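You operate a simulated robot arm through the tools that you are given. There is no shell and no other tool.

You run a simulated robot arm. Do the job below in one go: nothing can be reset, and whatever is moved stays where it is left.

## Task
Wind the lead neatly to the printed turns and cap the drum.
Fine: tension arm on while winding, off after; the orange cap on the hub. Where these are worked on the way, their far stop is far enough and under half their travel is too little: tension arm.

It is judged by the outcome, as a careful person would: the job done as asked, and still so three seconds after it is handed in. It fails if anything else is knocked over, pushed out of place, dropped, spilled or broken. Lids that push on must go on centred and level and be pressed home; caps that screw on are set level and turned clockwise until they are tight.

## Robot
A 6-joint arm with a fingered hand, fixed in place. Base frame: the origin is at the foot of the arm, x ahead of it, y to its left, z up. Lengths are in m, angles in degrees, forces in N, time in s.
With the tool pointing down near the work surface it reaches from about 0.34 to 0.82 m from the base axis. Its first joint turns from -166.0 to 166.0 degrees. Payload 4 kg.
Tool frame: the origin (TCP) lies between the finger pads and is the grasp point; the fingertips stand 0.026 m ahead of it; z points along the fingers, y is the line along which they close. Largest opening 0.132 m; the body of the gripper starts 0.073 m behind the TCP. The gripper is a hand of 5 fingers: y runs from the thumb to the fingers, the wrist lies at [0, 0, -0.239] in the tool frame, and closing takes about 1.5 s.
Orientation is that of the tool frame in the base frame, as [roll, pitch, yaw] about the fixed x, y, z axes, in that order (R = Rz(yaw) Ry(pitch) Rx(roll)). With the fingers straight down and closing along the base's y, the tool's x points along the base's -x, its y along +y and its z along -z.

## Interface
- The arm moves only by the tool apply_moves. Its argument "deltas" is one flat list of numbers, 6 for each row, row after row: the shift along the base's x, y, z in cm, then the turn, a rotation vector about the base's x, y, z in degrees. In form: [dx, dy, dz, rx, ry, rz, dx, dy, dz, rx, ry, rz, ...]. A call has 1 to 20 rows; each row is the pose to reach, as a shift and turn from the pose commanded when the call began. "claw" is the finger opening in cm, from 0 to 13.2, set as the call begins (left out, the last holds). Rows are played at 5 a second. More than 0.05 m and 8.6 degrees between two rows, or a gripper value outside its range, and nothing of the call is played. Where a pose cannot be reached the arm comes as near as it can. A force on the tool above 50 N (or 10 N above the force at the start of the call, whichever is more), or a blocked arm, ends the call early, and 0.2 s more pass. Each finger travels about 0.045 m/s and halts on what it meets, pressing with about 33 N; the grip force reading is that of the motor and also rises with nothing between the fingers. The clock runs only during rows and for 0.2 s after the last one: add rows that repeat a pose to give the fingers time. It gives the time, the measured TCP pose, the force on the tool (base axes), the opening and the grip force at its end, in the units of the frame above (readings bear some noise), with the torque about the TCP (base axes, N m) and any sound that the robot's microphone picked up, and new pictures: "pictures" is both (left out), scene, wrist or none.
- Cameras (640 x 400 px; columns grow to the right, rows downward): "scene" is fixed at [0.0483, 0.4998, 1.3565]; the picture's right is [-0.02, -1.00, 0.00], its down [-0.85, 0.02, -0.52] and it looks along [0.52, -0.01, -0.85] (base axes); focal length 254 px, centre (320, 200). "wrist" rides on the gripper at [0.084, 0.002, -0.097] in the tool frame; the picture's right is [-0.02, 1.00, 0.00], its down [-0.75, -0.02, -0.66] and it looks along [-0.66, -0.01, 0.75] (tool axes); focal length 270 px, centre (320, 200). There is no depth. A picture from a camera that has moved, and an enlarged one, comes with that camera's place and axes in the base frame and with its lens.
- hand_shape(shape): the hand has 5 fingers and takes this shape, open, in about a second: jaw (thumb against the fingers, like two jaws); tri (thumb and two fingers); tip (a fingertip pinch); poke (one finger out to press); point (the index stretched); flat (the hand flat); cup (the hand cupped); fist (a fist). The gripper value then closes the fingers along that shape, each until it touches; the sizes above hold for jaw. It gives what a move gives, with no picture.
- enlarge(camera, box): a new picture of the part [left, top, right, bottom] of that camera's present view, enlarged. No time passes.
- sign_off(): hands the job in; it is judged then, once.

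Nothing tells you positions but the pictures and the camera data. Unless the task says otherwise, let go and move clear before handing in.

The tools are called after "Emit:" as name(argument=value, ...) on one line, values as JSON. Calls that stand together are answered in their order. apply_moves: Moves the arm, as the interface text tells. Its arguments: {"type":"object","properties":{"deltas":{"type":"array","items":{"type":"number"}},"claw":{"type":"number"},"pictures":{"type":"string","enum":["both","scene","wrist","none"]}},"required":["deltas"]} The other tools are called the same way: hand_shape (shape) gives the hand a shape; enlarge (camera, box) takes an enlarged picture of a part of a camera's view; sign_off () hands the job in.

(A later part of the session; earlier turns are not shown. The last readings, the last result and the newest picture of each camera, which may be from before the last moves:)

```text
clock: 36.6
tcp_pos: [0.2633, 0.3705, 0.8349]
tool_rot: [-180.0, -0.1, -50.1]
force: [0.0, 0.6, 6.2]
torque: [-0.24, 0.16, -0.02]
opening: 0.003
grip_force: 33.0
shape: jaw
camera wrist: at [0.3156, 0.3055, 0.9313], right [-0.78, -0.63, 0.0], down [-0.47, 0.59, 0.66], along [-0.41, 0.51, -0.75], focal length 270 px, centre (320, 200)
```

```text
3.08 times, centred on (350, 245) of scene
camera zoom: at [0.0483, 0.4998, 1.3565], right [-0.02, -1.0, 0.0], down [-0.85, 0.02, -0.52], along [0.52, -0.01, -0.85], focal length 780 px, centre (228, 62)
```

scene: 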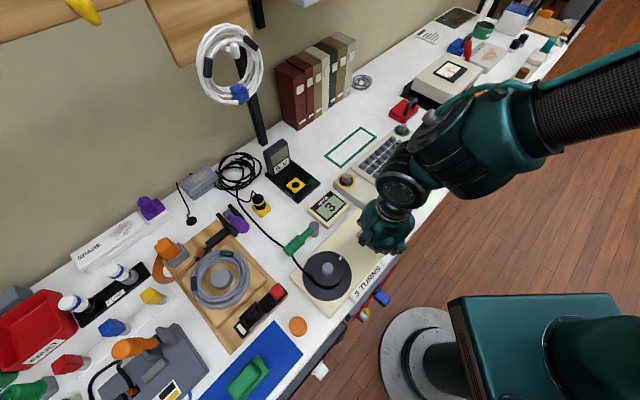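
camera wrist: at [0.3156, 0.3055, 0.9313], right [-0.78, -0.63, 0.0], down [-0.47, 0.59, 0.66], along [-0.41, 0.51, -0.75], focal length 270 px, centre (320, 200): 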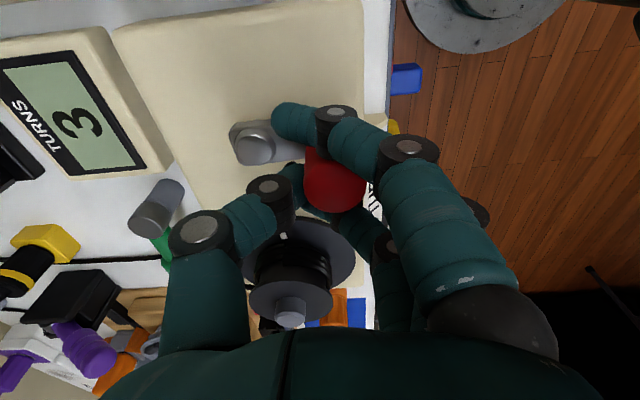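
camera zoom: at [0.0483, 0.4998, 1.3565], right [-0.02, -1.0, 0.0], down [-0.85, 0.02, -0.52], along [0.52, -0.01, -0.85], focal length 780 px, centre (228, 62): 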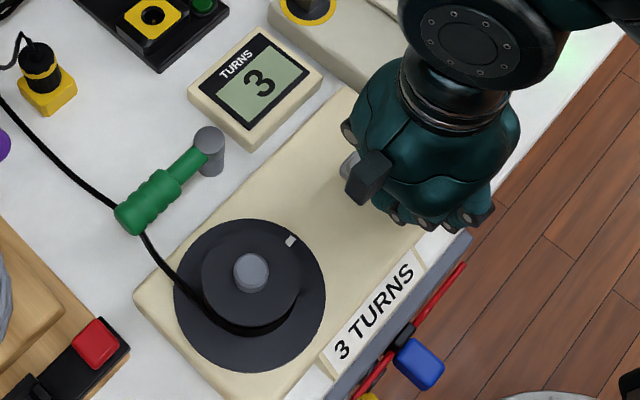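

The mark is back exactly at its start position and the counter shows 3. I'll open gently and lift away.

Emit:
apply_moves(deltas=[0, 0, 0, 0, 0, 0, 0, 0, 0, 0, 0, 0, 0, 0, 0.3, 0, 0, 0, 0, 0, 2, 0, 0, 0, 0, 0, 5, 0, 0, 0, 0, 0, 9, 0, 0, 0], claw=5.0)

Emit:
enlarge(camera="scene", box=[270, 180, 430, 310])

```text
clock: 38.0
tcp_pos: [0.2631, 0.3698, 0.9264]
tool_rot: [179.9, -0.2, -50.0]
force: [0.6, -0.6, 0.5]
torque: [0.03, 0.03, 0.0]
opening: 0.0492
grip_force: 0.1
shape: jaw
camera wrist: at [0.3154, 0.305, 1.0239], right [-0.78, -0.63, 0.0], down [-0.47, 0.59, 0.66], along [-0.41, 0.51, -0.75], focal length 270 px, centre (320, 200)
```

scene: 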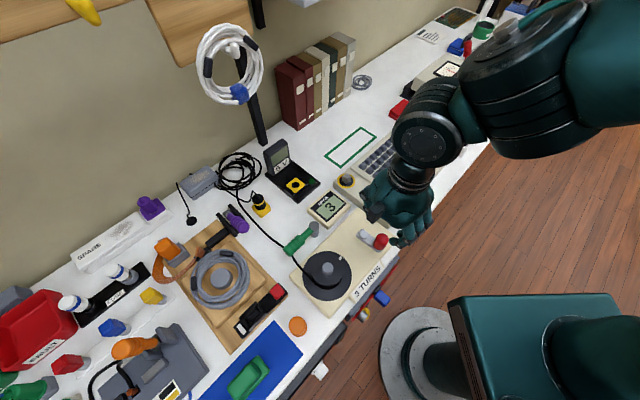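
wrist: 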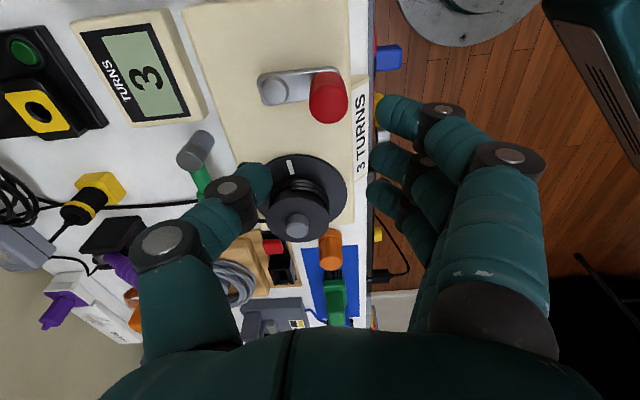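

```text
3.08 times, centred on (350, 245) of scene
camera zoom: at [0.0483, 0.4998, 1.3565], right [-0.02, -1.0, 0.0], down [-0.85, 0.02, -0.52], along [0.52, -0.01, -0.85], focal length 780 px, centre (228, 62)
```

zoom: 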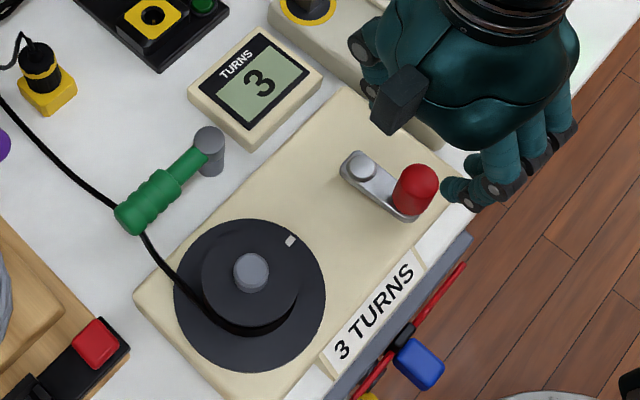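

The crank, drum and counter all stayed put, and I can see three neat wraps. Next I'll go back over the tension arm to swing it off.

Emit:
apply_moves(deltas=[0.2, 4, 0, 0, 0, 1, 0.4, 8, 0, 0, 0, 2, 0.6, 12, 0, 0, 0, 3, 0.8, 16, 0, 0, 0, 4, 1.0, 19.3, 0, 0, 0, 5, 1.0, 19.3, -3.5, 0, 0, 5, 1.0, 19.3, -7, 0, 0, 5, 1.0, 19.3, -7, 0, 0, 5], claw=4.2)

Emit:
enlarge(camera="wrist", box=[200, 20, 440, 220])

```text
clock: 39.8
tcp_pos: [0.2725, 0.5643, 0.8517]
tool_rot: [180.0, 0.0, -45.0]
force: [0.2, -1.3, -0.2]
torque: [-0.03, 0.01, -0.03]
opening: 0.0424
grip_force: 0.1
shape: jaw
camera wrist: at [0.3302, 0.5043, 0.9498], right [-0.72, -0.69, 0.0], down [-0.52, 0.54, 0.66], along [-0.46, 0.47, -0.75], focal length 270 px, centre (320, 200)
```

scene: 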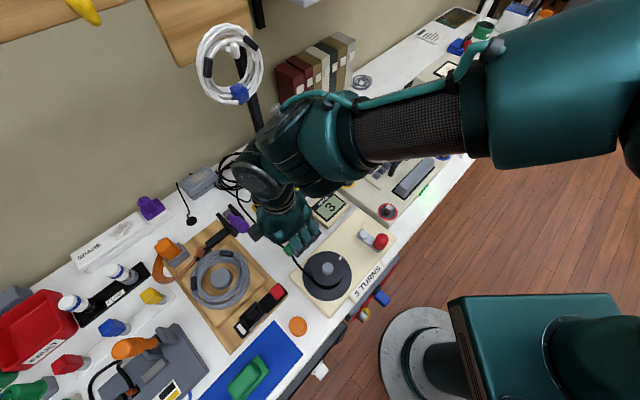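
wrist: 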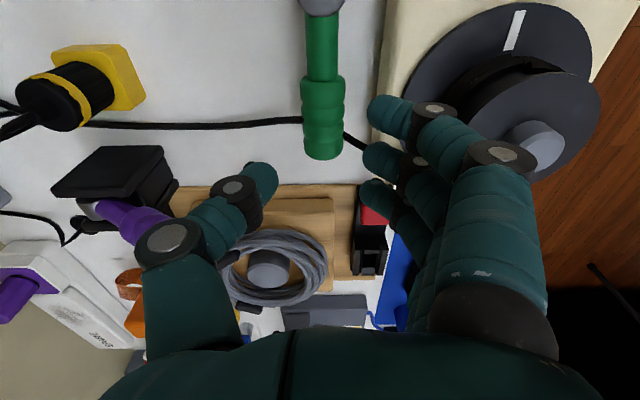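

```text
2.00 times, centred on (320, 120) of wrist
camera zoom: at [0.3302, 0.5043, 0.9498], right [-0.72, -0.69, 0.0], down [-0.52, 0.54, 0.66], along [-0.46, 0.47, -0.75], focal length 541 px, centre (320, 360)
```

zoom: 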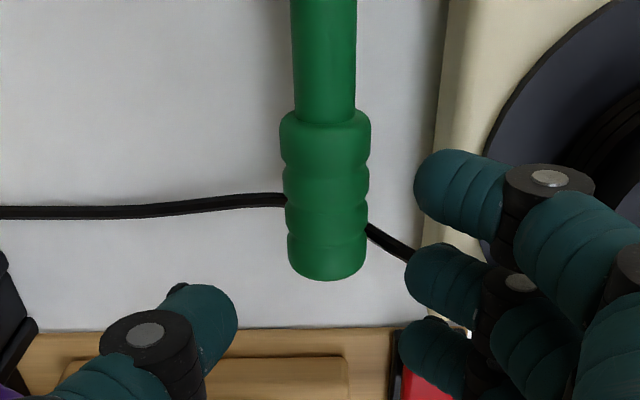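

The handle is centred between thumb and fingers. I'll slide a bit toward the pivot so the fingers avoid the lead, then lower around it with a modest opening.

Emit:
apply_moves(deltas=[0.65, -0.63, 0, 0, 0, 0, 1.29, -1.25, -1, 0, 0, 0, 1.29, -1.25, -2.5, 0, 0, 0, 1.29, -1.25, -4, 0, 0, 0, 1.29, -1.25, -4.8, 0, 0, 0, 1.29, -1.25, -4.8, 0, 0, 0], claw=3.8)

Emit:
enlarge(camera="wrist", box=[200, 20, 440, 220])

```text
clock: 41.2
tcp_pos: [0.2872, 0.5515, 0.8072]
tool_rot: [179.9, 0.0, -45.0]
force: [0.1, 0.7, -0.9]
torque: [0.01, -0.01, 0.01]
opening: 0.0386
grip_force: 0.0
shape: jaw
camera wrist: at [0.3445, 0.491, 0.9038], right [-0.72, -0.69, 0.0], down [-0.52, 0.54, 0.66], along [-0.46, 0.47, -0.75], focal length 270 px, centre (320, 200)
```

scene: 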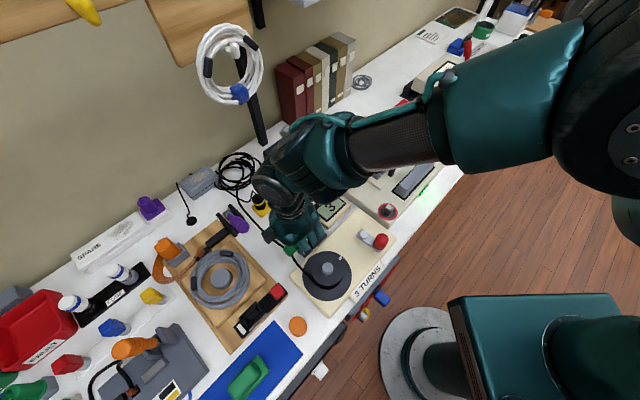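
wrist: 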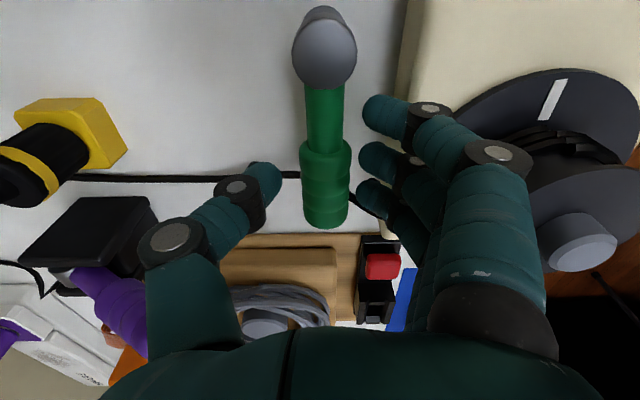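

```text
2.00 times, centred on (320, 120) of wrist
camera zoom: at [0.3445, 0.491, 0.9038], right [-0.72, -0.69, 0.0], down [-0.52, 0.54, 0.66], along [-0.46, 0.47, -0.75], focal length 541 px, centre (320, 360)
```

zoom: 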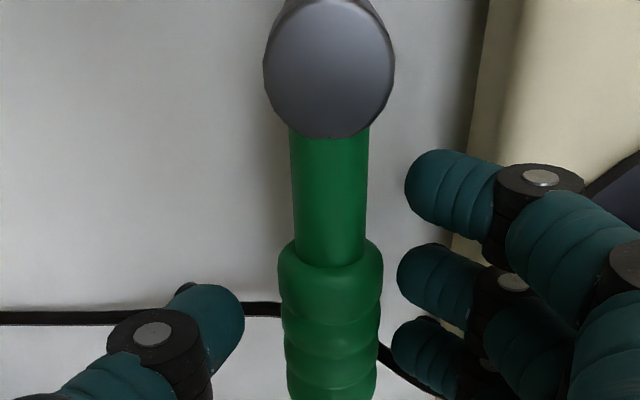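

Pivot confirmed at about (0.325, 0.508). I'll swing the arm back clockwise, with the fingers pushing it.

Emit:
apply_moves(deltas=[0.56, 0.44, 0, 0, 0, -7, 1.16, 0.81, 0, 0, 0, -14, 1.8, 1.1, 0, 0, 0, -21, 2.47, 1.31, 0, 0, 0, -28, 3.16, 1.44, 0, 0, 0, -35])

Emit:
enlarge(camera="wrist", box=[200, 20, 440, 220])

```text
clock: 42.4
tcp_pos: [0.3189, 0.5657, 0.8071]
tool_rot: [-180.0, -0.1, -80.2]
force: [-1.4, -1.0, 0.6]
torque: [0.0, 0.06, 0.09]
opening: 0.0389
grip_force: 0.1
shape: jaw
camera wrist: at [0.3297, 0.4824, 0.904], right [-0.99, -0.15, 0.0], down [-0.11, 0.74, 0.66], along [-0.1, 0.65, -0.75], focal length 270 px, centre (320, 200)
```

scene: 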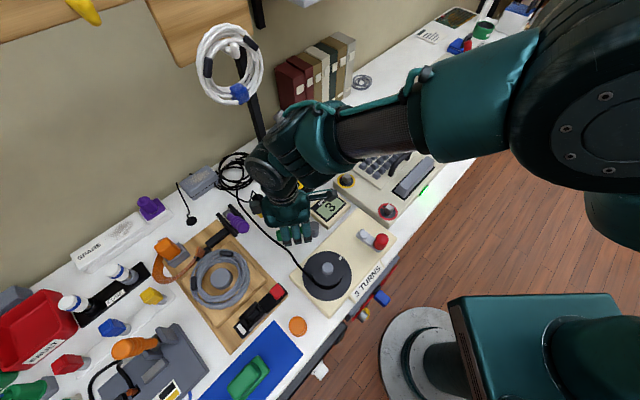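
wrist: 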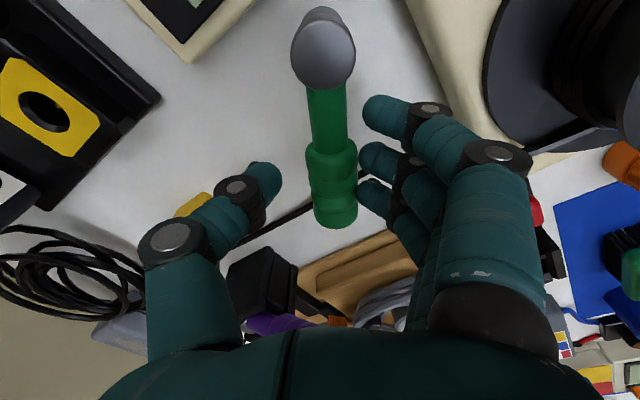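

```text
2.00 times, centred on (320, 120) of wrist
camera zoom: at [0.3297, 0.4824, 0.904], right [-0.99, -0.15, 0.0], down [-0.11, 0.74, 0.66], along [-0.1, 0.65, -0.75], focal length 541 px, centre (320, 360)
```

zoom: 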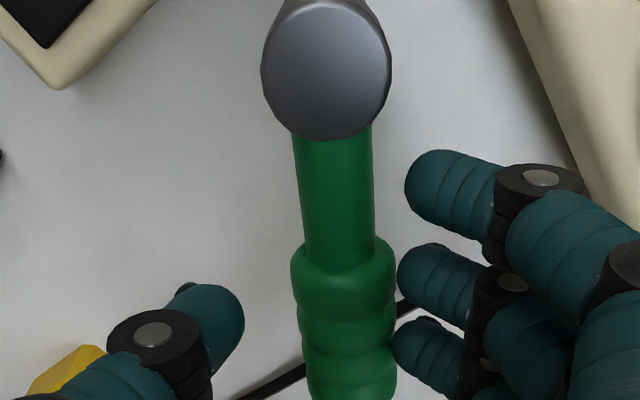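

The arm follows. Continuing the clockwise swing.

Emit:
apply_moves(deltas=[0.7, 0.04, 0, 0, 0, -7, 1.4, 0, 0, 0, 0, -14, 2.09, -0.13, 0, 0, 0, -21, 2.76, -0.34, 0, 0, 0, -28, 3.4, -0.63, 0, 0, 0, -35])

Emit:
enlarge(camera="wrist", box=[200, 20, 440, 220])

```text
clock: 43.6
tcp_pos: [0.3528, 0.5594, 0.806]
tool_rot: [-180.0, 0.0, -115.2]
force: [-1.4, -0.5, 1.7]
torque: [0.08, 0.04, 0.04]
opening: 0.0389
grip_force: 0.0
shape: jaw
camera wrist: at [0.3132, 0.4847, 0.9032], right [-0.9, 0.44, 0.0], down [0.33, 0.68, 0.66], along [0.29, 0.59, -0.75], focal length 270 px, centre (320, 200)
```

scene: 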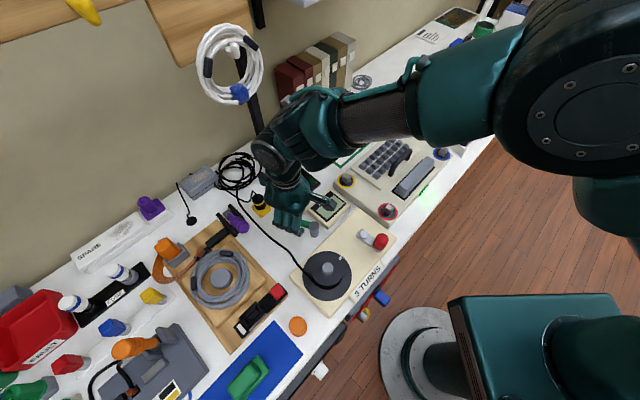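
wrist: 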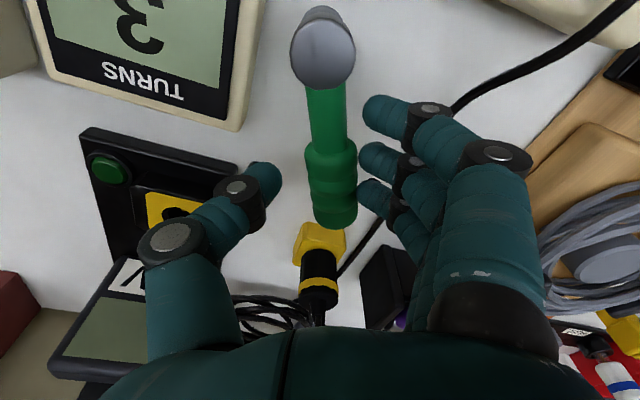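

```text
2.00 times, centred on (320, 120) of wrist
camera zoom: at [0.3132, 0.4847, 0.9032], right [-0.9, 0.44, 0.0], down [0.33, 0.68, 0.66], along [0.29, 0.59, -0.75], focal length 541 px, centre (320, 360)
```

zoom: 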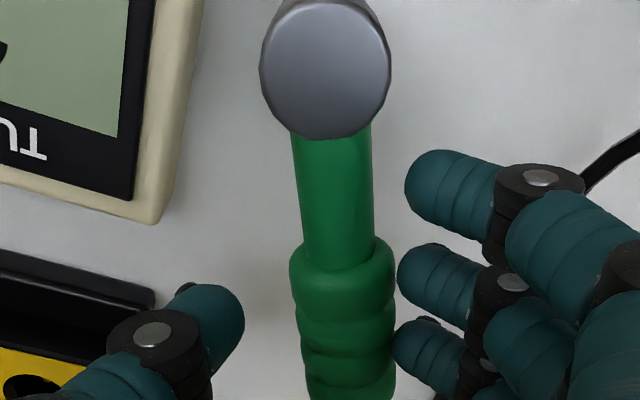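

About 20° to go. I'll narrow the cage slightly and finish the swing toward the off stop.

Emit:
apply_moves(deltas=[0, 0, 0, 0, 0, 0, 0.6, -0.37, 0, 0, 0, -7, 1.08, -0.74, 0, 0, 0, -13, 1.44, -1.09, 0, 0, 0, -18], claw=3.0)

Emit:
enlarge(camera="wrist", box=[200, 20, 440, 220])

```text
clock: 44.6
tcp_pos: [0.3664, 0.5486, 0.8078]
tool_rot: [180.0, 0.0, -133.0]
force: [-0.4, 2.5, 1.3]
torque: [0.06, 0.01, 0.05]
opening: 0.0308
grip_force: 0.0
shape: jaw
camera wrist: at [0.306, 0.4885, 0.9038], right [-0.72, 0.7, 0.0], down [0.53, 0.54, 0.66], along [0.46, 0.47, -0.75], focal length 270 px, centre (320, 200)
```

scene: 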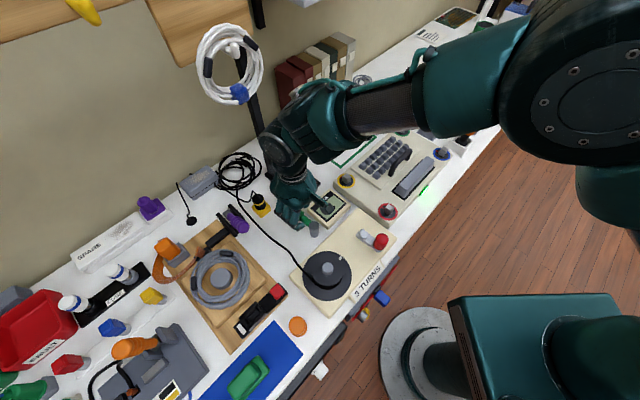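
wrist: 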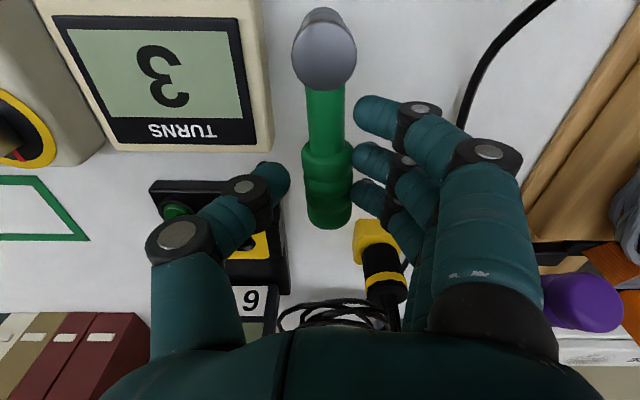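

```text
2.00 times, centred on (320, 120) of wrist
camera zoom: at [0.306, 0.4885, 0.9038], right [-0.72, 0.7, 0.0], down [0.53, 0.54, 0.66], along [0.46, 0.47, -0.75], focal length 541 px, centre (320, 360)
```

zoom: 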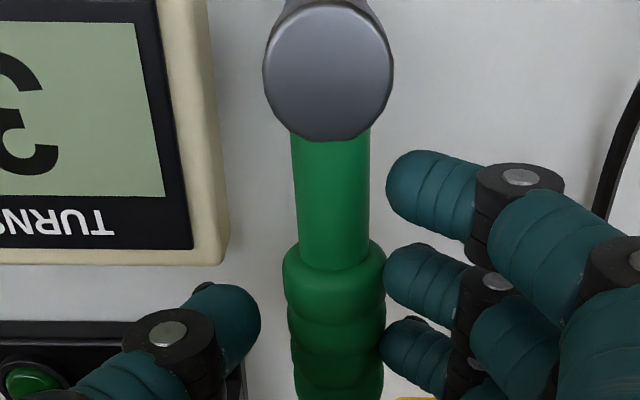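

Nearly at the original angle. I'll nudge it a few degrees more to meet the stop.

Emit:
apply_moves(deltas=[0.14, -0.15, 0, 0, 0, -2, 0.27, -0.3, 0, 0, 0, -4, 0.4, -0.46, 0, 0, 0, -6])

Emit:
enlarge(camera="wrist", box=[200, 20, 440, 220])

```text
clock: 45.4
tcp_pos: [0.3703, 0.5445, 0.806]
tool_rot: [179.9, -0.1, -139.0]
force: [-6.1, 3.3, 2.9]
torque: [0.15, 0.11, 0.14]
opening: 0.0317
grip_force: 0.1
shape: jaw
camera wrist: at [0.3037, 0.4908, 0.9039], right [-0.64, 0.77, 0.0], down [0.58, 0.48, 0.66], along [0.5, 0.42, -0.75], focal length 270 px, centre (320, 200)
```

scene: 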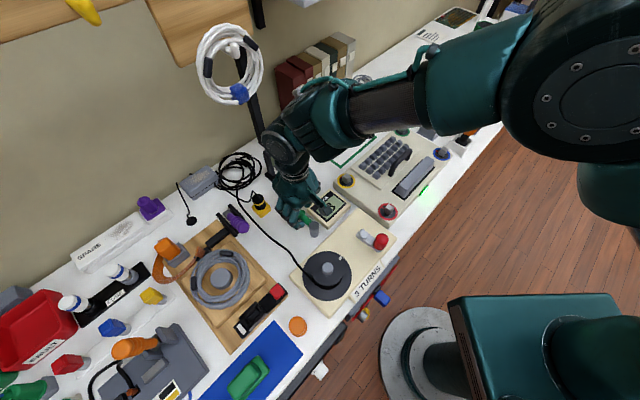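
wrist: 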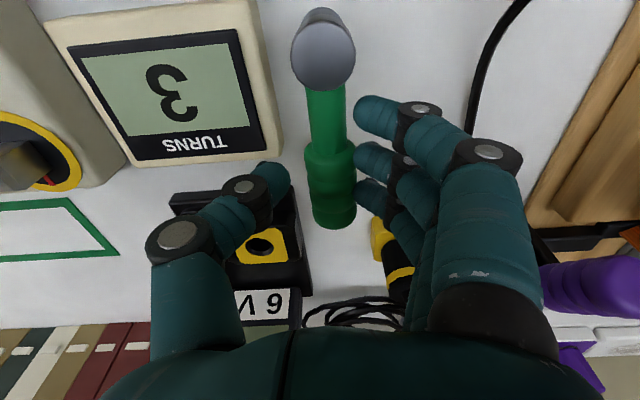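

```text
2.00 times, centred on (320, 120) of wrist
camera zoom: at [0.3037, 0.4908, 0.9039], right [-0.64, 0.77, 0.0], down [0.58, 0.48, 0.66], along [0.5, 0.42, -0.75], focal length 541 px, centre (320, 360)
```

zoom: 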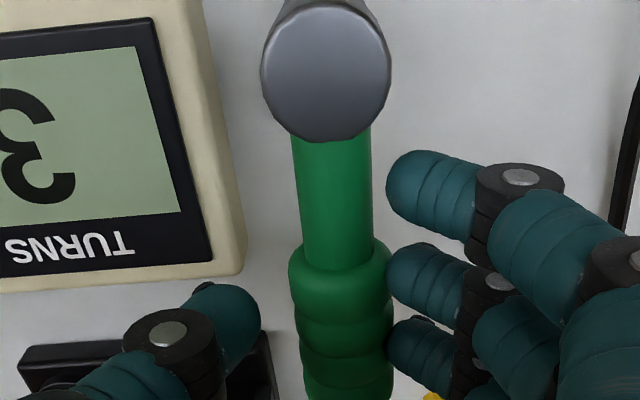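

A reaction of about 7 N shows the off stop is reached. I'll back off and lift, then check.

Emit:
apply_moves(deltas=[-0.25, 0.3, 0, 0, 0, 3, -0.25, 0.3, 0, 0, 0, 3, -0.25, 0.3, 2, 0, 0, 3, -0.25, 0.3, 6, 0, 0, 3, -0.25, 0.3, 10, 0, 0, 3, -0.25, 0.3, 14, 0, 0, 3], claw=3.8)

Emit:
enlarge(camera="wrist", box=[200, 0, 440, 200])

Emit:
enlarge(camera="scene", box=[240, 180, 420, 360])

```text
clock: 46.8
tcp_pos: [0.3677, 0.5475, 0.9467]
tool_rot: [-180.0, 0.0, -136.1]
force: [0.2, -0.9, -0.5]
torque: [0.01, 0.0, -0.01]
opening: 0.0377
grip_force: 0.0
shape: jaw
camera wrist: at [0.3054, 0.4901, 1.0443], right [-0.68, 0.73, 0.0], down [0.55, 0.51, 0.66], along [0.48, 0.45, -0.75], focal length 270 px, centre (320, 200)
```

scene: 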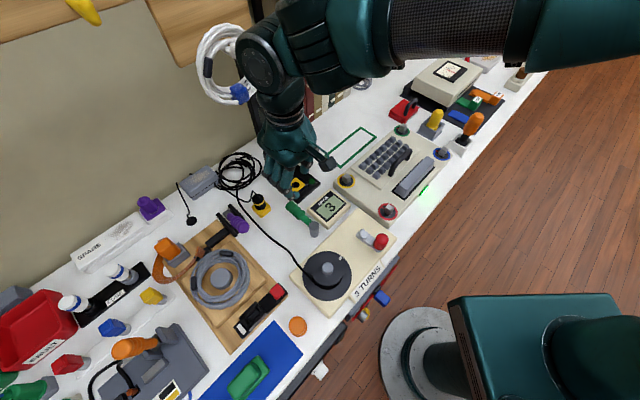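
wrist: 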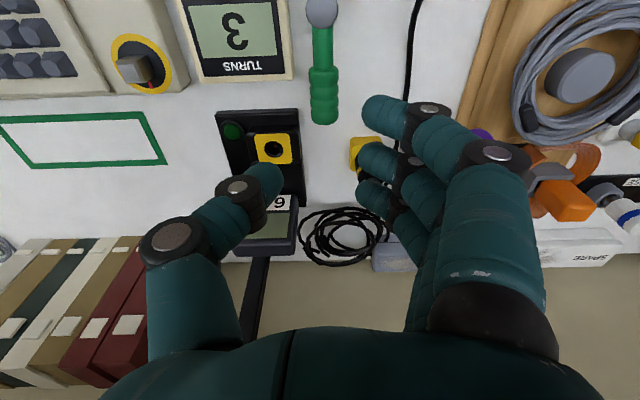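

```text
2.00 times, centred on (320, 100) of wrist
camera zoom: at [0.3054, 0.4901, 1.0443], right [-0.68, 0.73, 0.0], down [0.55, 0.51, 0.66], along [0.48, 0.45, -0.75], focal length 541 px, centre (320, 400)
```

zoom: 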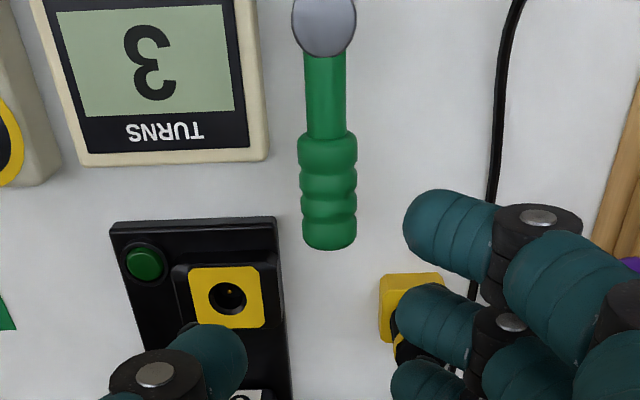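

```text
2.22 times, centred on (330, 270) of scene
camera zoom: at [0.0483, 0.4998, 1.3565], right [-0.02, -1.0, 0.0], down [-0.85, 0.02, -0.52], along [0.52, -0.01, -0.85], focal length 564 px, centre (298, 44)
```

zoom: 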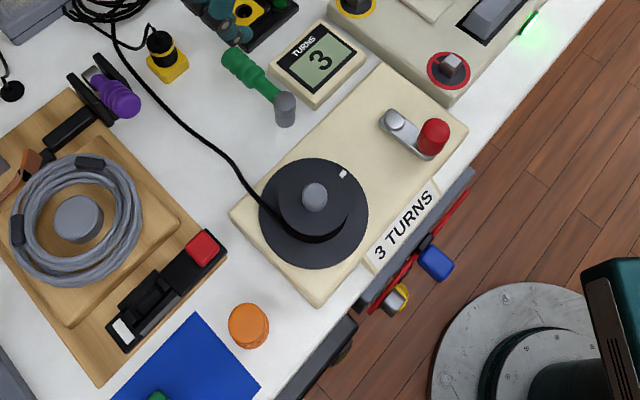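

The tension arm is off, and the counter and mark are unchanged. Next comes the orange cap at about (0.103, 0.548), so I'll move over it for a close look.

Emit:
apply_moves(deltas=[-3.8, 0, 0, 0, 0, 5, -7.6, 0, 0, 0, 0, 10, -11.4, 0, 0, 0, 0, 15, -15.2, 0, 0, 0, 0, 20, -19, 0, 0, 0, 0, 25, -22.8, 0, -1, 0, 0, 30, -26.5, 0, -2.6, 0, 0, 35], claw=7.0)

Emit:
enlarge(camera="wrist", box=[200, 0, 440, 200])

```text
clock: 48.4
tcp_pos: [0.1041, 0.5486, 0.9223]
tool_rot: [180.0, 0.0, -101.1]
force: [0.4, -0.4, 0.2]
torque: [-0.01, 0.0, -0.01]
opening: 0.069
grip_force: 0.1
shape: jaw
camera wrist: at [0.0845, 0.4658, 1.0194], right [-0.98, 0.21, 0.0], down [0.16, 0.74, 0.66], along [0.14, 0.64, -0.75], focal length 270 px, centre (320, 200)
```

scene: 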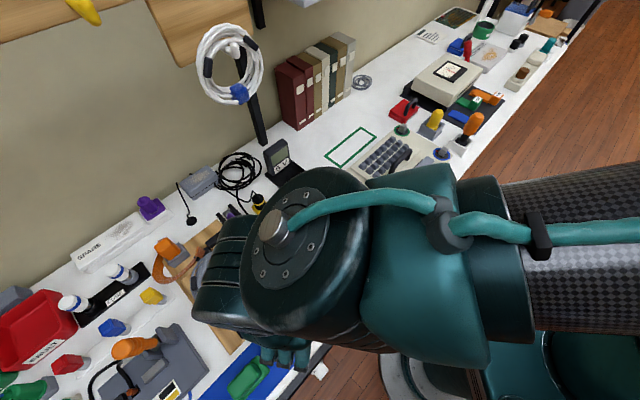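
wrist: 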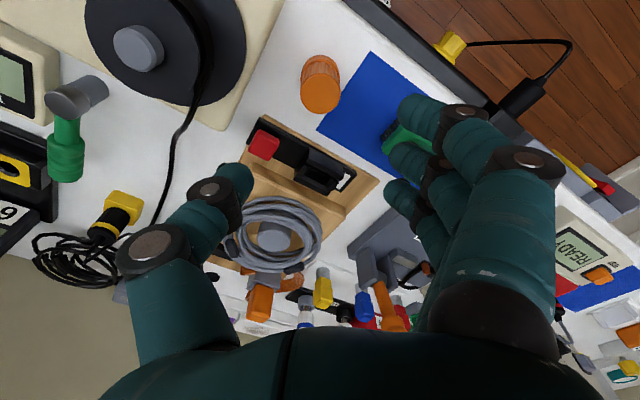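

```text
2.00 times, centred on (320, 100) of wrist
camera zoom: at [0.0845, 0.4658, 1.0194], right [-0.98, 0.21, 0.0], down [0.16, 0.74, 0.66], along [0.14, 0.64, -0.75], focal length 541 px, centre (320, 400)
```

zoom: 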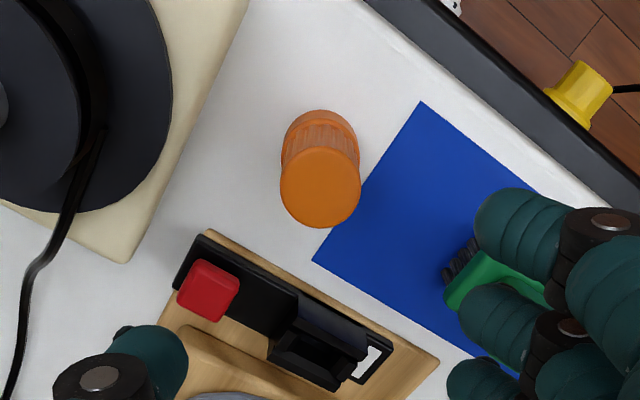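

The cap has ribbed sides and a flat top. I'll enlarge both the cap and the hub to see whether it screws or pushes on, and how tall it is.

Emit:
enlarge(camera="wrist", box=[285, 40, 355, 120])

Emit:
enlarge(camera="wrist", box=[90, 0, 250, 100])

```text
5.00 times, centred on (320, 80) of wrist
camera zoom: at [0.0845, 0.4658, 1.0194], right [-0.98, 0.21, 0.0], down [0.16, 0.74, 0.66], along [0.14, 0.64, -0.75], focal length 1351 px, centre (320, 800)
```

zoom: 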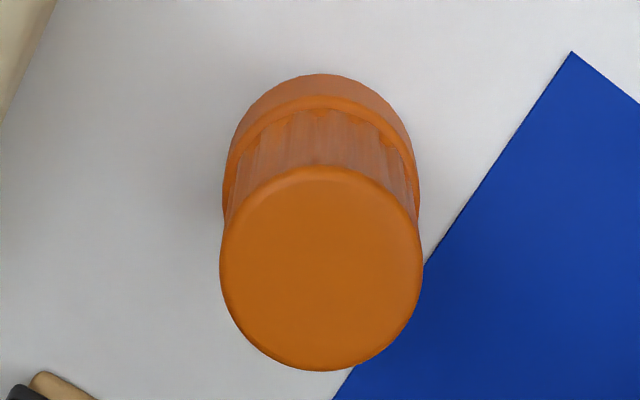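

```text
4.00 times, centred on (170, 50) of wrist
camera zoom: at [0.0845, 0.4658, 1.0194], right [-0.98, 0.21, 0.0], down [0.16, 0.74, 0.66], along [0.14, 0.64, -0.75], focal length 1081 px, centre (920, 800)
```

zoom: 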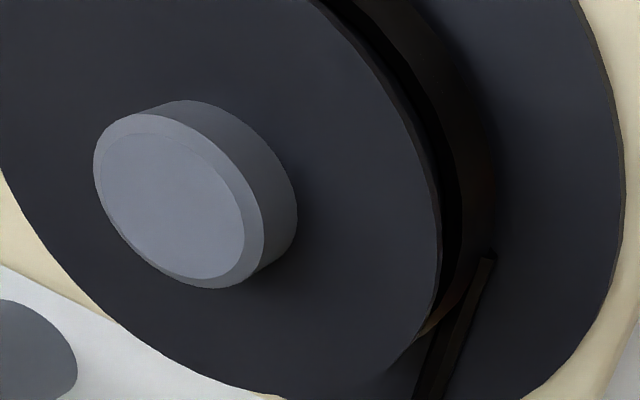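

The hub is a smooth, chamfered stub with no thread, so the cap pushes on. The cap is about 3.6 cm across and 4.5 cm tall, centred near (0.1025, 0.545). I'll descend over it.

Emit:
apply_moves(deltas=[0, 0, -3, 0, 0, 0, 0, 0, -6, 0, 0, 0, 0, 0, -8.5, 0, 0, 0, 0, 0, -8.5, 0, 0, 0], claw=6.5)

Emit:
enlarge(camera="wrist", box=[200, 20, 440, 220])

```text
clock: 49.4
tcp_pos: [0.1033, 0.5472, 0.8368]
tool_rot: [180.0, -0.1, -101.0]
force: [0.4, -0.3, 0.9]
torque: [-0.02, 0.01, -0.02]
opening: 0.0659
grip_force: 0.1
shape: jaw
camera wrist: at [0.0841, 0.4655, 0.9346], right [-0.98, 0.21, 0.0], down [0.16, 0.74, 0.66], along [0.14, 0.64, -0.75], focal length 270 px, centre (320, 200)
```

scene: 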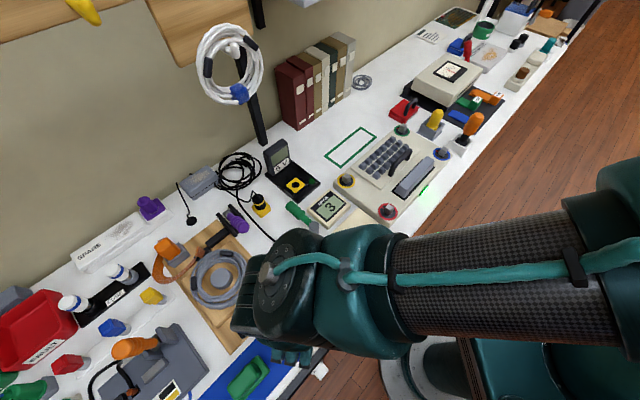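
wrist: 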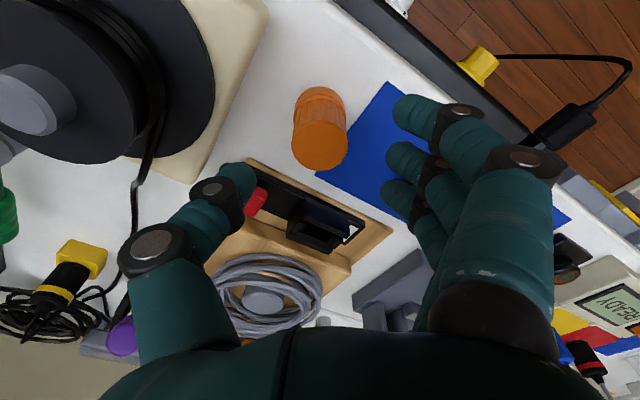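

```text
2.00 times, centred on (320, 120) of wrist
camera zoom: at [0.0841, 0.4655, 0.9346], right [-0.98, 0.21, 0.0], down [0.16, 0.74, 0.66], along [0.14, 0.64, -0.75], focal length 541 px, centre (320, 360)
```

zoom: 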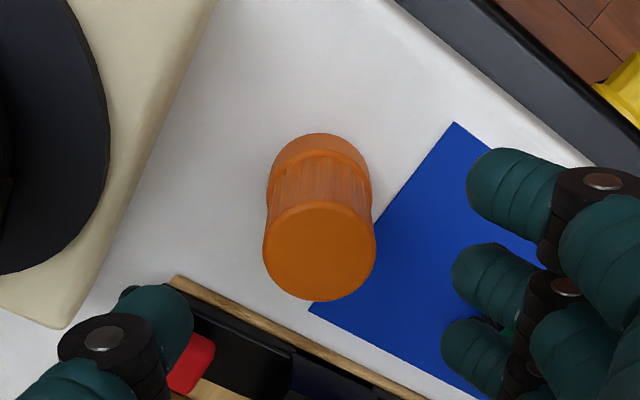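

The cap is centred between thumb and fingers, with its top at z≈0.795. I'll lower to grip its upper half and close.

Emit:
apply_moves(deltas=[-0.1, -0.2, -2, 0, 0, 0, -0.1, -0.2, -4.2, 0, 0, 0, -0.1, -0.2, -4.2, 0, 0, 0], pictures="none")

Emit:
apply_moves(deltas=[0, 0, 0, 0, 0, 0, 0, 0, 0, 0, 0, 0, 0, 0, 0, 0, 0, 0, 0, 0, 0, 0, 0, 0, 0, 0, 0, 0, 0, 0], claw=2.0)

Emit:
enlarge(camera="wrist", box=[200, 20, 440, 220])

```text
clock: 50.2
tcp_pos: [0.101, 0.5448, 0.795]
tool_rot: [180.0, 0.0, -101.0]
force: [0.6, 0.4, 0.7]
torque: [0.02, 0.01, 0.01]
opening: 0.0659
grip_force: 0.0
shape: jaw
```

```text
clock: 51.4
tcp_pos: [0.103, 0.5454, 0.7941]
tool_rot: [-179.9, 0.1, -101.1]
force: [9.6, 0.4, -1.3]
torque: [0.01, -0.09, 0.11]
opening: 0.0149
grip_force: 30.7
shape: jaw
camera wrist: at [0.0836, 0.4639, 0.8918], right [-0.98, 0.21, 0.0], down [0.16, 0.74, 0.66], along [0.14, 0.64, -0.75], focal length 270 px, centre (320, 200)
```

scene: 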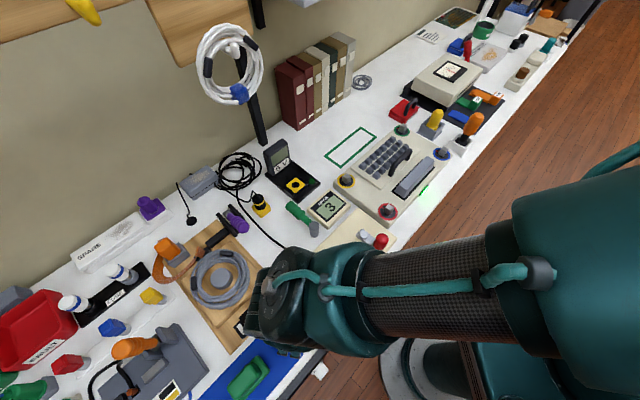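
wrist: 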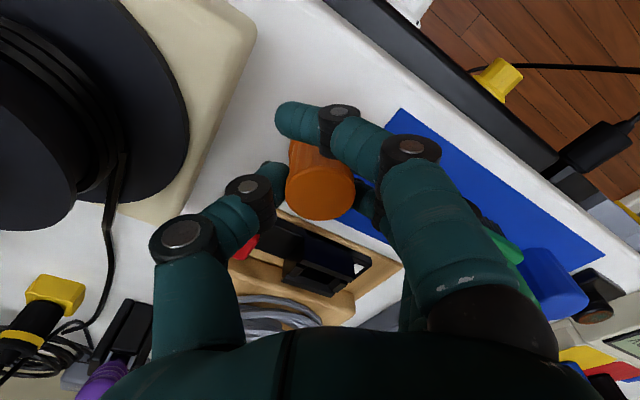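

```text
2.00 times, centred on (320, 120) of wrist
camera zoom: at [0.0836, 0.4639, 0.8918], right [-0.98, 0.21, 0.0], down [0.16, 0.74, 0.66], along [0.14, 0.64, -0.75], focal length 541 px, centre (320, 360)
```

zoom: 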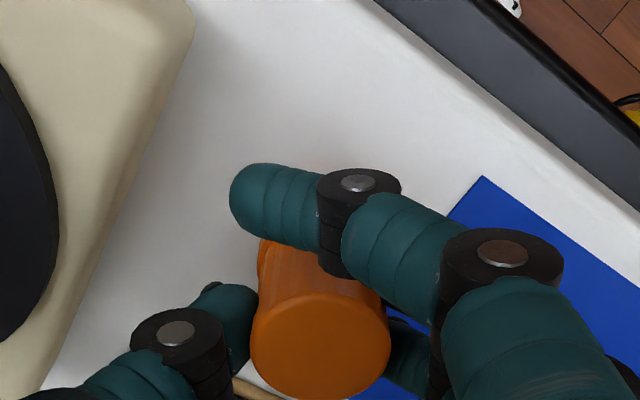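

The cap is held between thumb and fingers with the index across the front. I'll lift it and check it stays level.

Emit:
apply_moves(deltas=[0, 0, 1, 0, 0, 0, 0, 0, 3, 0, 0, 0, 0, 0, 6, 0, 0, 0, 0, 0, 9, 0, 0, 0, 0, 0, 12, 0, 0, 0])

Emit:
enlarge(camera="wrist", box=[240, 80, 400, 240])

Emit:
enlarge(camera="scene", box=[220, 240, 360, 400])

```text
clock: 52.6
tcp_pos: [0.1009, 0.5462, 0.914]
tool_rot: [180.0, -0.2, -101.0]
force: [0.4, 0.2, -1.2]
torque: [0.01, -0.02, -0.02]
opening: 0.0137
grip_force: 33.4
shape: jaw
camera wrist: at [0.0823, 0.4633, 1.0111], right [-0.98, 0.21, 0.0], down [0.16, 0.74, 0.66], along [0.14, 0.64, -0.75], focal length 270 px, centre (320, 200)
```

scene: 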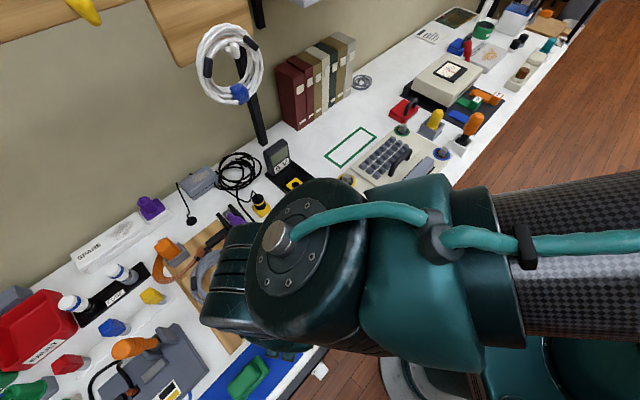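
wrist: 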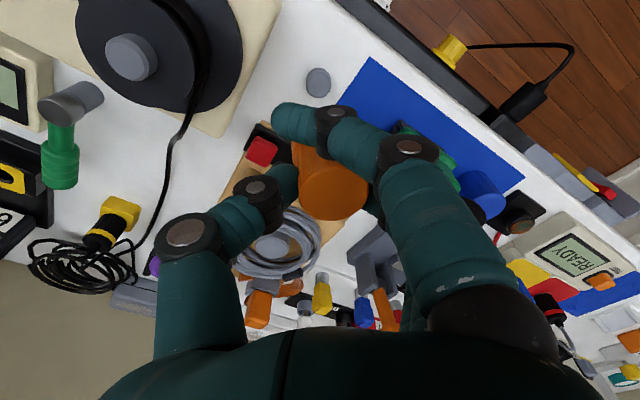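

```text
2.50 times, centred on (320, 160) of wrist
camera zoom: at [0.0823, 0.4633, 1.0111], right [-0.98, 0.21, 0.0], down [0.16, 0.74, 0.66], along [0.14, 0.64, -0.75], focal length 676 px, centre (320, 300)
```

zoom: 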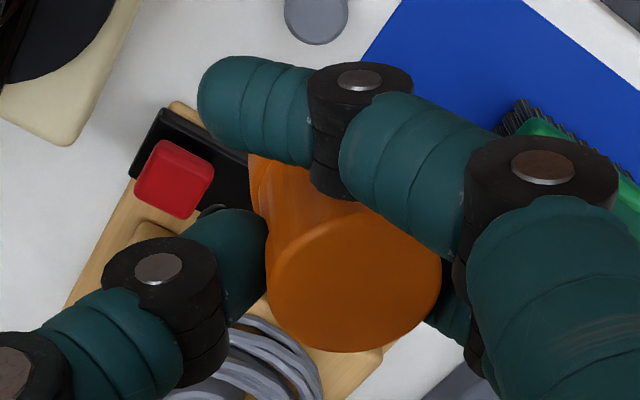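

```text
2.50 times, centred on (290, 320) of scene
camera zoom: at [0.0483, 0.4998, 1.3565], right [-0.02, -1.0, 0.0], down [-0.85, 0.02, -0.52], along [0.52, -0.01, -0.85], focal length 634 px, centre (395, -100)
```

zoom: 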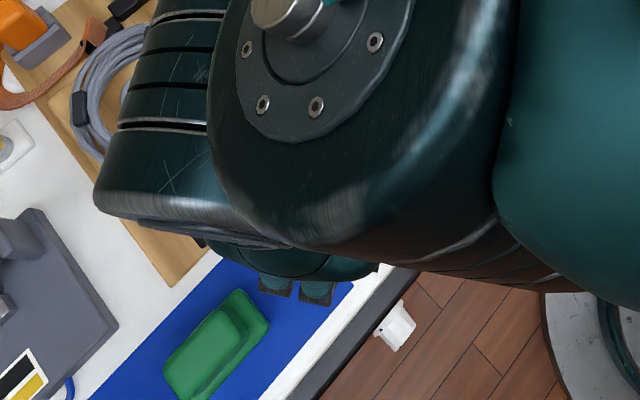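

The cap came off a grey parking peg, and it now appears tilted about 5° toward the fingers. I'll carry it over the hub with the hand turned so both cameras can see it, then measure and correct the tilt.

Emit:
apply_moves(deltas=[0.5, -0.3, 3.7, 0, 0, -8, 2, -1.3, 3.7, 0, 0, -16, 3.5, -2.3, 3.7, 0, 0, -24, 5, -3.2, 3.7, 0, 0, -32, 6.5, -4.1, 3.7, 0, 0, -40, 8, -5.1, 3.7, 0, 0, -48, 9.8, -6.2, 3.7, 0, 0, -56])

Emit:
enlarge(camera="wrist", box=[240, 80, 400, 240])

Emit:
enlarge(camera="scene", box=[280, 180, 420, 320])

```text
clock: 54.2
tcp_pos: [0.2001, 0.4826, 0.9514]
tool_rot: [-180.0, 0.0, -157.3]
force: [0.4, -1.7, -0.4]
torque: [0.04, 0.0, -0.02]
opening: 0.0137
grip_force: 32.7
shape: jaw
camera wrist: at [0.1197, 0.452, 1.0489], right [-0.37, 0.93, 0.0], down [0.7, 0.28, 0.66], along [0.61, 0.24, -0.75], focal length 270 px, centre (320, 200)
```

scene: 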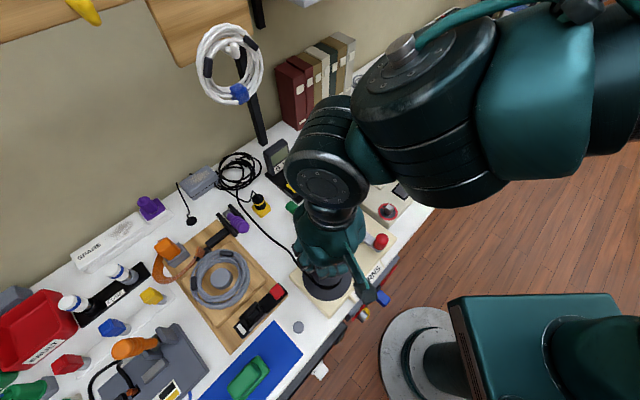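
wrist: 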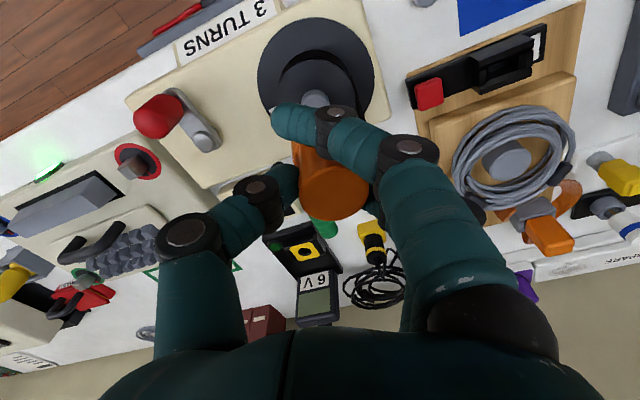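

```text
2.50 times, centred on (320, 160) of wrist
camera zoom: at [0.1197, 0.452, 1.0489], right [-0.37, 0.93, 0.0], down [0.7, 0.28, 0.66], along [0.61, 0.24, -0.75], focal length 676 px, centre (320, 300)
```

zoom: 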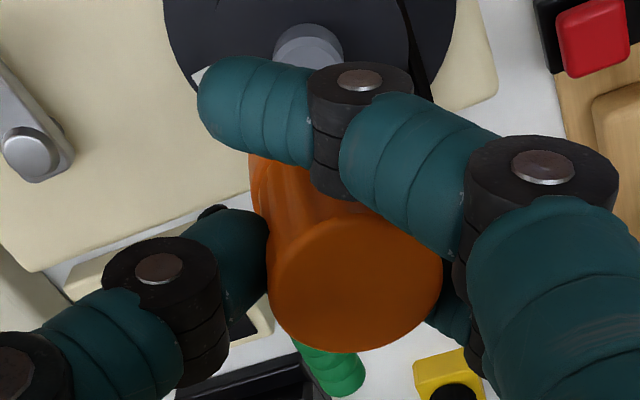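

```text
2.86 times, centred on (350, 250) of scene
camera zoom: at [0.0483, 0.4998, 1.3565], right [-0.02, -1.0, 0.0], down [-0.85, 0.02, -0.52], along [0.52, -0.01, -0.85], focal length 725 px, centre (234, 57)
```

zoom: 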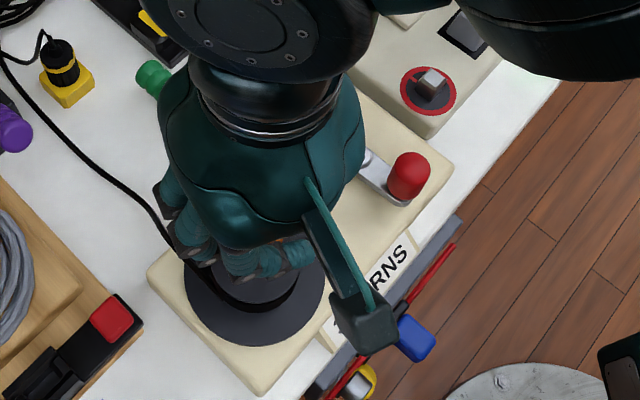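

I'll zoom further on the cap to measure its tilt from the shape of its top face.

Emit:
enlarge(camera="wrist", box=[280, 135, 380, 225])

Emit:
enlarge(camera="scene", box=[300, 230, 360, 280])

```text
4.44 times, centred on (330, 180) of wrist
camera zoom: at [0.1197, 0.452, 1.0489], right [-0.37, 0.93, 0.0], down [0.7, 0.28, 0.66], along [0.61, 0.24, -0.75], focal length 1201 px, centre (276, 289)
```

zoom: 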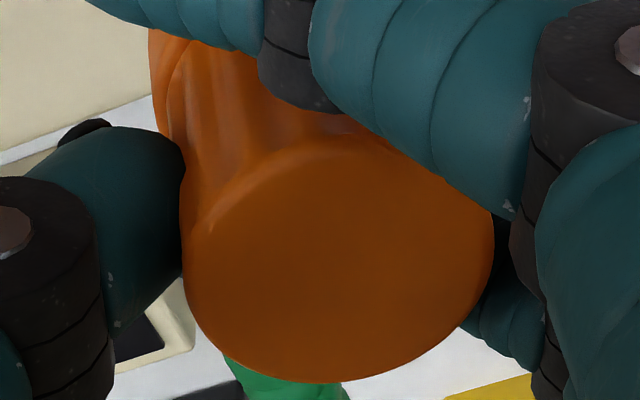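

```text
8.00 times, centred on (330, 255) of scene
camera zoom: at [0.0483, 0.4998, 1.3565], right [-0.02, -1.0, 0.0], down [-0.85, 0.02, -0.52], along [0.52, -0.01, -0.85], focal length 2029 px, centre (240, -240)
```

zoom: 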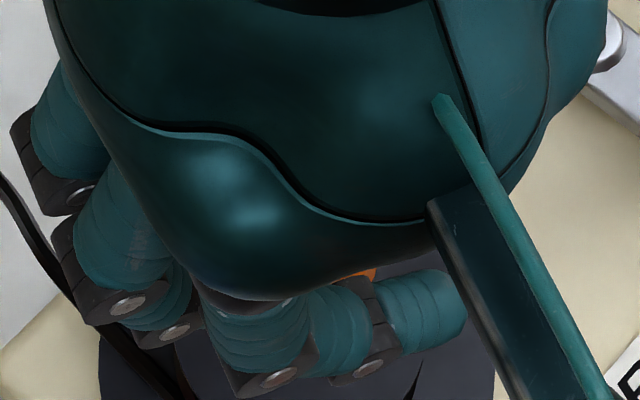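

Measurements agree on the hub at (0.204, 0.480) with its top at z≈0.83, and on the cap leaning about 7° toward the fingers. I'll tilt the hand by that amount to level the cap and bring it just above the hub.

Emit:
apply_moves(deltas=[0.5, -0.35, 0, 3.23, 1.35, 0, 1.13, -0.78, 0, 6.46, 2.7, 0, 1.13, -0.78, -2, 6.46, 2.7, 0, 1.13, -0.78, -4.3, 6.46, 2.7, 0])

Emit:
enlarge(camera="scene", box=[290, 220, 370, 300])

Emit:
enlarge(camera="wrist", box=[240, 60, 400, 230])

```text
clock: 55.2
tcp_pos: [0.2101, 0.4745, 0.908]
tool_rot: [172.9, 0.1, -156.9]
force: [-0.6, -0.6, 0.6]
torque: [-0.01, 0.0, 0.01]
opening: 0.0137
grip_force: 32.6
shape: jaw
camera wrist: at [0.1355, 0.4328, 1.0044], right [-0.37, 0.92, 0.12], down [0.73, 0.21, 0.65], along [0.58, 0.33, -0.75], focal length 270 px, centre (320, 200)
```

scene: 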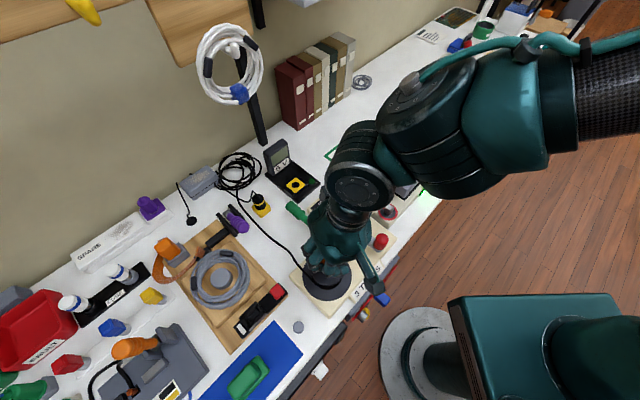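
wrist: 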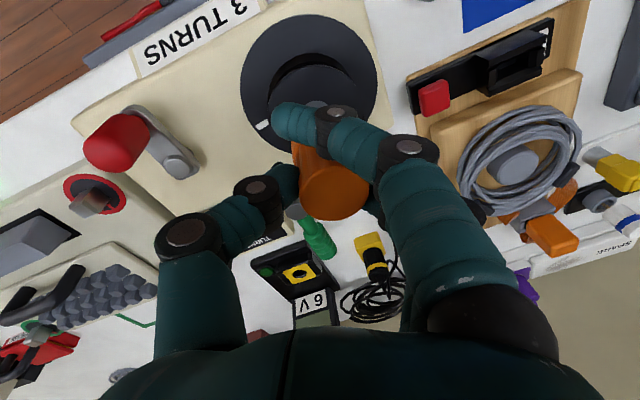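

```text
5.00 times, centred on (330, 260) of scene
camera zoom: at [0.0483, 0.4998, 1.3565], right [-0.02, -1.0, 0.0], down [-0.85, 0.02, -0.52], along [0.52, -0.01, -0.85], focal length 1268 px, centre (270, -100)
```

zoom: 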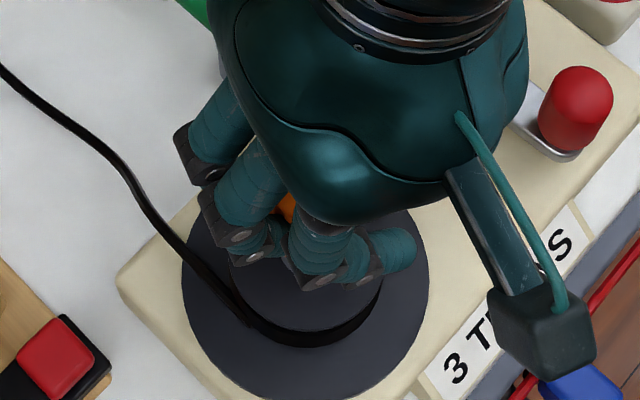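

```text
2.35 times, centred on (320, 145) of wrist
camera zoom: at [0.1355, 0.4328, 1.0044], right [-0.37, 0.92, 0.12], down [0.73, 0.21, 0.65], along [0.58, 0.33, -0.75], focal length 636 px, centre (320, 329)
```

zoom: 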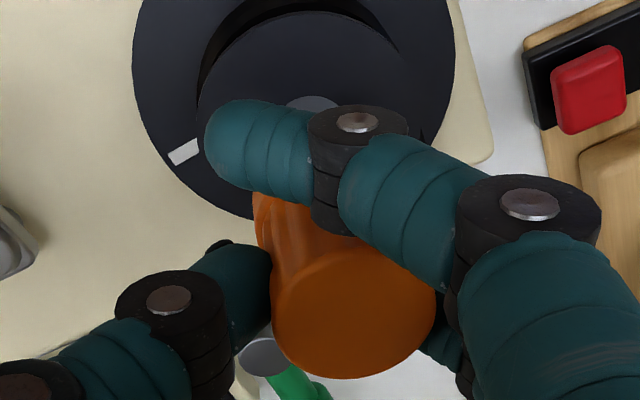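

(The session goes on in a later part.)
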